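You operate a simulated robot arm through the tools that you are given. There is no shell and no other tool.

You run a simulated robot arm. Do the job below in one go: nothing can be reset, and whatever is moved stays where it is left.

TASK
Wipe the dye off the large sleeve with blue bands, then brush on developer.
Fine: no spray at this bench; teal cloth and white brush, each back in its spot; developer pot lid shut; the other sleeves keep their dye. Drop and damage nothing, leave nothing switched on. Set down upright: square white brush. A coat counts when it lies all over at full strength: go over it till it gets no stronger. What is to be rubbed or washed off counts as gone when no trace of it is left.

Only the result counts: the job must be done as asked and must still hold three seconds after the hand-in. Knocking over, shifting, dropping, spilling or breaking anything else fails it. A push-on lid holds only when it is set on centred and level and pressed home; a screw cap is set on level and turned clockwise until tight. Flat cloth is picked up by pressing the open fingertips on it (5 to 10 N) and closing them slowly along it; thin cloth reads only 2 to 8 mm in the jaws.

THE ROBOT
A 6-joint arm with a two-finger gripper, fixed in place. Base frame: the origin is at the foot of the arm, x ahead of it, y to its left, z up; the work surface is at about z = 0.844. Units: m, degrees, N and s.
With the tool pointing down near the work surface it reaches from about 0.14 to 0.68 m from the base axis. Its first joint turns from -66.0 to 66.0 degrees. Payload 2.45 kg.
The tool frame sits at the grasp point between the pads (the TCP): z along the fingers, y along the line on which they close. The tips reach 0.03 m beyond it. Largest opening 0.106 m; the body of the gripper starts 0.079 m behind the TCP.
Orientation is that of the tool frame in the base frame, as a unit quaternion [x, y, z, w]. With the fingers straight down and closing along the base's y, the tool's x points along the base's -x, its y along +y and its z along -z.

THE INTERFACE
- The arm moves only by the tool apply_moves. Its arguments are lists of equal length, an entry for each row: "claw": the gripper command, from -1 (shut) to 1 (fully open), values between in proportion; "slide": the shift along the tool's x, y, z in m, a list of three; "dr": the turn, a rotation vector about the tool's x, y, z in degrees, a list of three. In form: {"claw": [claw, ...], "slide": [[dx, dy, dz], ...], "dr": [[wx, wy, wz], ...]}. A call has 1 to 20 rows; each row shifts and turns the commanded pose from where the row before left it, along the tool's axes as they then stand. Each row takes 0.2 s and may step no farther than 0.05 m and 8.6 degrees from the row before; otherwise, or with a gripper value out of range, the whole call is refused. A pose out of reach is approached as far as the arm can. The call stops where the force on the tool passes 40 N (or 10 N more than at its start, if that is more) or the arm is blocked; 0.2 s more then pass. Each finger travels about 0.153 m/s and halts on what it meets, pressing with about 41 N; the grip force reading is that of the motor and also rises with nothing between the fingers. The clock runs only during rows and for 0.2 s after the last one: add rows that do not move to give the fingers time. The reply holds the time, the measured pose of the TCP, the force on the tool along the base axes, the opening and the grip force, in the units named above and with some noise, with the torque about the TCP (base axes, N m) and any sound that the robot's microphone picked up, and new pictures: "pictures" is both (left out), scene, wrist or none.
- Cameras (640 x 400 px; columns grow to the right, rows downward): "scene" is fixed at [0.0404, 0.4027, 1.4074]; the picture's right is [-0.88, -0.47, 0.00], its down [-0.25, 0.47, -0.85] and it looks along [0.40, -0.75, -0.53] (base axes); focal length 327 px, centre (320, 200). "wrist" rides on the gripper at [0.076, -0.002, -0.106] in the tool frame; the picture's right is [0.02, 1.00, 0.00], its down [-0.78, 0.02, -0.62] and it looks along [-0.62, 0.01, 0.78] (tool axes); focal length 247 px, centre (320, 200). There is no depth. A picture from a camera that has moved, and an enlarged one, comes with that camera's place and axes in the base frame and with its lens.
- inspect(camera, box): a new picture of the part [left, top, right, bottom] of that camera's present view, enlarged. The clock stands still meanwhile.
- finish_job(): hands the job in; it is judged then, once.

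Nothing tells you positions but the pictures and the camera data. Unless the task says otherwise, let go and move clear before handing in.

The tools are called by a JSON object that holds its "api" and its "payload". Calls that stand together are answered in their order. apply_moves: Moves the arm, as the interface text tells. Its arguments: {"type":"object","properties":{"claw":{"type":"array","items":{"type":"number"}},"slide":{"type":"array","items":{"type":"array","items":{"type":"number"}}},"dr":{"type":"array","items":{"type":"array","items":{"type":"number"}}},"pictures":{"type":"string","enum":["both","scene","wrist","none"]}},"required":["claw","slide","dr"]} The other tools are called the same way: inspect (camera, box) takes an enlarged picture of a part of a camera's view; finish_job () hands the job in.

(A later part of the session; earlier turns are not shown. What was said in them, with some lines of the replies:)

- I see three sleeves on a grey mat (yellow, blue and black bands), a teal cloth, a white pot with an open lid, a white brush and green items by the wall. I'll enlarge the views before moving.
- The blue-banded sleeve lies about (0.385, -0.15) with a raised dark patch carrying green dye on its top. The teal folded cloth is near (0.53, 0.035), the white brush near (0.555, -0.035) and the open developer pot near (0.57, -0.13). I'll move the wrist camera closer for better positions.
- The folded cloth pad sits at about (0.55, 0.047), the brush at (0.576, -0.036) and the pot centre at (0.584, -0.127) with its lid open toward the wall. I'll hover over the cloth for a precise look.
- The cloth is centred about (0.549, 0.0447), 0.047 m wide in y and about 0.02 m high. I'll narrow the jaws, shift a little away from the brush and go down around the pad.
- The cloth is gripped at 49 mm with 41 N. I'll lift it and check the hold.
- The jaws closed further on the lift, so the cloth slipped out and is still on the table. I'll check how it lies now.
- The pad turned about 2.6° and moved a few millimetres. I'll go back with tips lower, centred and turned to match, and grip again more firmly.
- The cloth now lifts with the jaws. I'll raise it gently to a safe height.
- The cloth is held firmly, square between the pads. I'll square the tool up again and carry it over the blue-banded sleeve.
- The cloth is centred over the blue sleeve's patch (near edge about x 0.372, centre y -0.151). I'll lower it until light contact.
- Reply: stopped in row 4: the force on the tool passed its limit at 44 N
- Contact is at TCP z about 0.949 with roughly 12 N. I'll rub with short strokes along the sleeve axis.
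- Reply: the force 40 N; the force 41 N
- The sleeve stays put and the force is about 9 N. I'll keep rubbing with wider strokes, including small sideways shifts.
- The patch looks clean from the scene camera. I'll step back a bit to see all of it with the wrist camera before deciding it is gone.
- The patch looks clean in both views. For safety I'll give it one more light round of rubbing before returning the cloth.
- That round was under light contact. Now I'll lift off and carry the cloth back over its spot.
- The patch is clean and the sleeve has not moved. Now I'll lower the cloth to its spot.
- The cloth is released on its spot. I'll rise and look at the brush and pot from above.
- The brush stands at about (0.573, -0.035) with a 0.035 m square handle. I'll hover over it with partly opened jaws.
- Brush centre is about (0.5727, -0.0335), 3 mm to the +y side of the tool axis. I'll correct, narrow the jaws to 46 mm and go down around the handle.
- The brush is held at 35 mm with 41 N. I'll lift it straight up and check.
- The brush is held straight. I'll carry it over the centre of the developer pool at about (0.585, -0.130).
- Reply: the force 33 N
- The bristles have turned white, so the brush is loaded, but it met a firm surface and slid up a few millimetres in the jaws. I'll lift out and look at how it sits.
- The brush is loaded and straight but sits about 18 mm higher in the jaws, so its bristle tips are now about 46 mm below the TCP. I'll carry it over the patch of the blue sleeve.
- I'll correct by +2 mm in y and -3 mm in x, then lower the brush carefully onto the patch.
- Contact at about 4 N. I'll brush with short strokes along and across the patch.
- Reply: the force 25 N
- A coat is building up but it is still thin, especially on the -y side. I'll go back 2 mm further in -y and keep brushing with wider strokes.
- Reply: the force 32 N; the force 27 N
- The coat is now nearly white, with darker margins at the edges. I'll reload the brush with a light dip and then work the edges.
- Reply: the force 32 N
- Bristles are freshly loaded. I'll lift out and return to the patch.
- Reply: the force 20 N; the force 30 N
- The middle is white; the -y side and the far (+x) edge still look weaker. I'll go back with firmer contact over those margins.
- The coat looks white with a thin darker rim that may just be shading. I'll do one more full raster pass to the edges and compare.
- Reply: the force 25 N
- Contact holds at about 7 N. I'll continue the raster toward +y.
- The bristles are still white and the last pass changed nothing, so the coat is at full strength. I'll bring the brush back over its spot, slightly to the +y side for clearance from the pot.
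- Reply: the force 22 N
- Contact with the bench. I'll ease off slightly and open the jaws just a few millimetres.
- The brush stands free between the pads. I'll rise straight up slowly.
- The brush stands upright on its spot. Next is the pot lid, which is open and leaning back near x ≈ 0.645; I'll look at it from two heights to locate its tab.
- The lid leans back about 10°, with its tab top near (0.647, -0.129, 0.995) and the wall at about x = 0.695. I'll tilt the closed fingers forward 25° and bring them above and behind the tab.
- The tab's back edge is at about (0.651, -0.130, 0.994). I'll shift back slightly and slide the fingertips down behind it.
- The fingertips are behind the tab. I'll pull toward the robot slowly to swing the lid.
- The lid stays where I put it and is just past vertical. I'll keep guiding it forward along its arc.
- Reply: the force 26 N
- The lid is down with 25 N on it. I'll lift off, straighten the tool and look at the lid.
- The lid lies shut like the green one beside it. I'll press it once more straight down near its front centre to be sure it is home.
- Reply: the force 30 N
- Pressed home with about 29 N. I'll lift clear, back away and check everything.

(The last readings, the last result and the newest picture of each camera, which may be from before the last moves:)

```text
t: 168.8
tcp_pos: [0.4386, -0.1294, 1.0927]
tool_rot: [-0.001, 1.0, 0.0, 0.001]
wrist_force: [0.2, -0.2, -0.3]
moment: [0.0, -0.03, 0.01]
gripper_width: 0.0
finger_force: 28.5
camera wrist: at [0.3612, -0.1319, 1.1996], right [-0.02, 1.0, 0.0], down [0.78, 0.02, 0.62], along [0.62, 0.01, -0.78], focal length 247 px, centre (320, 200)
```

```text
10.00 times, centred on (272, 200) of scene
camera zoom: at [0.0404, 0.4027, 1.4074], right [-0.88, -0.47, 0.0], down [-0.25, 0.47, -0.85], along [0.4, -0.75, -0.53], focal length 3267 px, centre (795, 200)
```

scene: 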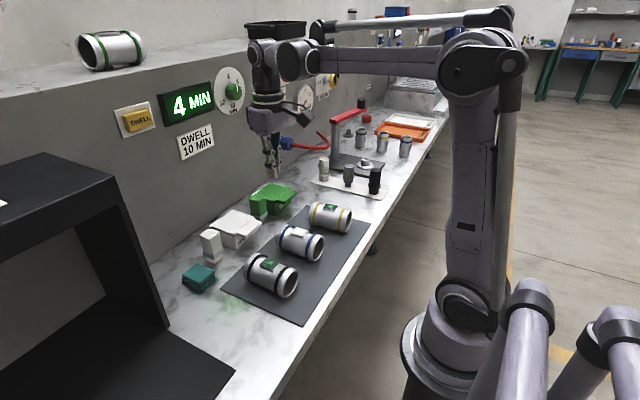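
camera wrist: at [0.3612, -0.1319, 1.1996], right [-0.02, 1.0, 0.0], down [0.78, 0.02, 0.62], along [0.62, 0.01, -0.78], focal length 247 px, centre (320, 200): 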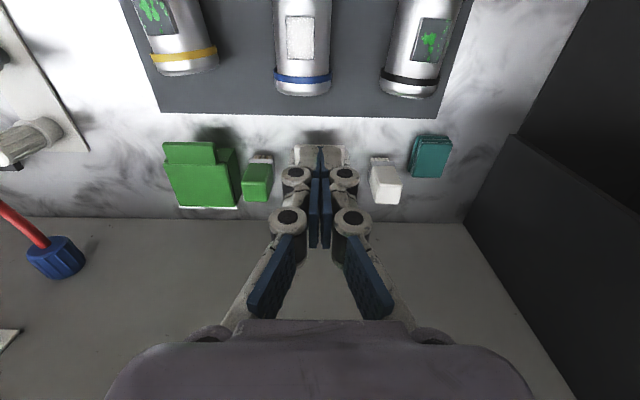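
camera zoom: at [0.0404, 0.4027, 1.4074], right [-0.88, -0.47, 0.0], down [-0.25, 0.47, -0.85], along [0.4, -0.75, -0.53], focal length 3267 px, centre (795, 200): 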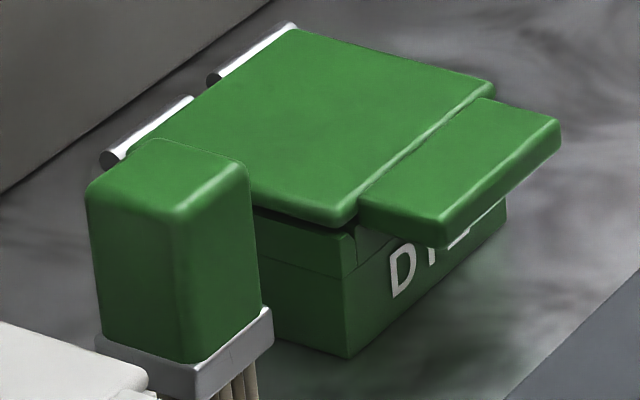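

{"api": "inspect", "payload": {"camera": "wrist", "box": [270, 5, 330, 75]}}

{"api": "inspect", "payload": {"camera": "scene", "box": [285, 215, 325, 245]}}

```text
5.71 times, centred on (300, 40) of wrist
camera zoom: at [0.3612, -0.1319, 1.1996], right [-0.02, 1.0, 0.0], down [0.78, 0.02, 0.62], along [0.62, 0.01, -0.78], focal length 1411 px, centre (434, 1114)
```

zoom: 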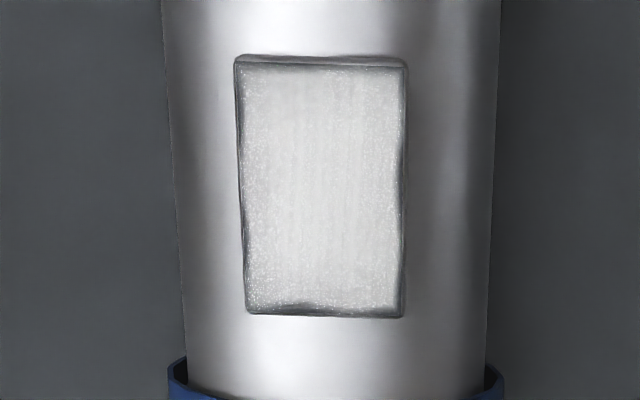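

```text
13.33 times, centred on (305, 230) of scene
camera zoom: at [0.0404, 0.4027, 1.4074], right [-0.88, -0.47, 0.0], down [-0.25, 0.47, -0.85], along [0.4, -0.75, -0.53], focal length 4356 px, centre (520, -200)
```

zoom: 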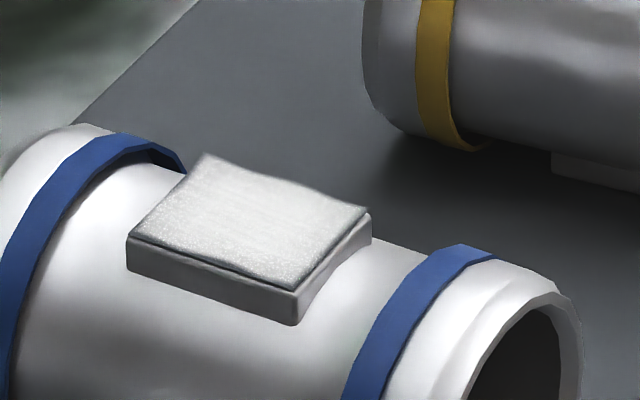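

Everything checks out: the patch on the blue sleeve is clean of dye and evenly white, and a further full pass made the coat no stronger. The cloth and upright brush are back on their spots, the lid is pressed shut, the other sleeves keep their dye and the gripper is clear. I'll hand the job in.

{"api": "finish_job", "payload": {}}

```text
The job is handed in.
```

I wiped the dye off the large blue-banded sleeve, brushed developer over its patch and handed the job in. I haven't had a result back.

- **Dye:** no green was visible on the patch from either camera after wiping.
- **Developer:** I dipped the brush twice and went over the patch until a further full pass with a loaded brush made it look no stronger. Close-ups still show a thin darker rim at the patch edges. It changed with the camera angle when I wasn't brushing, so I took it for shading rather than missed developer.
- **Cloth:** it slipped out on the first grip and turned slightly on the bench, without being dropped. It is back within about 3 mm of where it started.
- **Brush:** it slid up in the jaws when it met the developer's firm surface, but stayed held. It is standing upright, also within about 3 mm of its spot, with white developer still on the bristles.
- **Pot lid:** shut and pressed down with about 29 N.

The yellow- and black-banded sleeves on the mat still show their dye. I didn't touch the shelf sleeve, the dwell timer, any switches or any spray.
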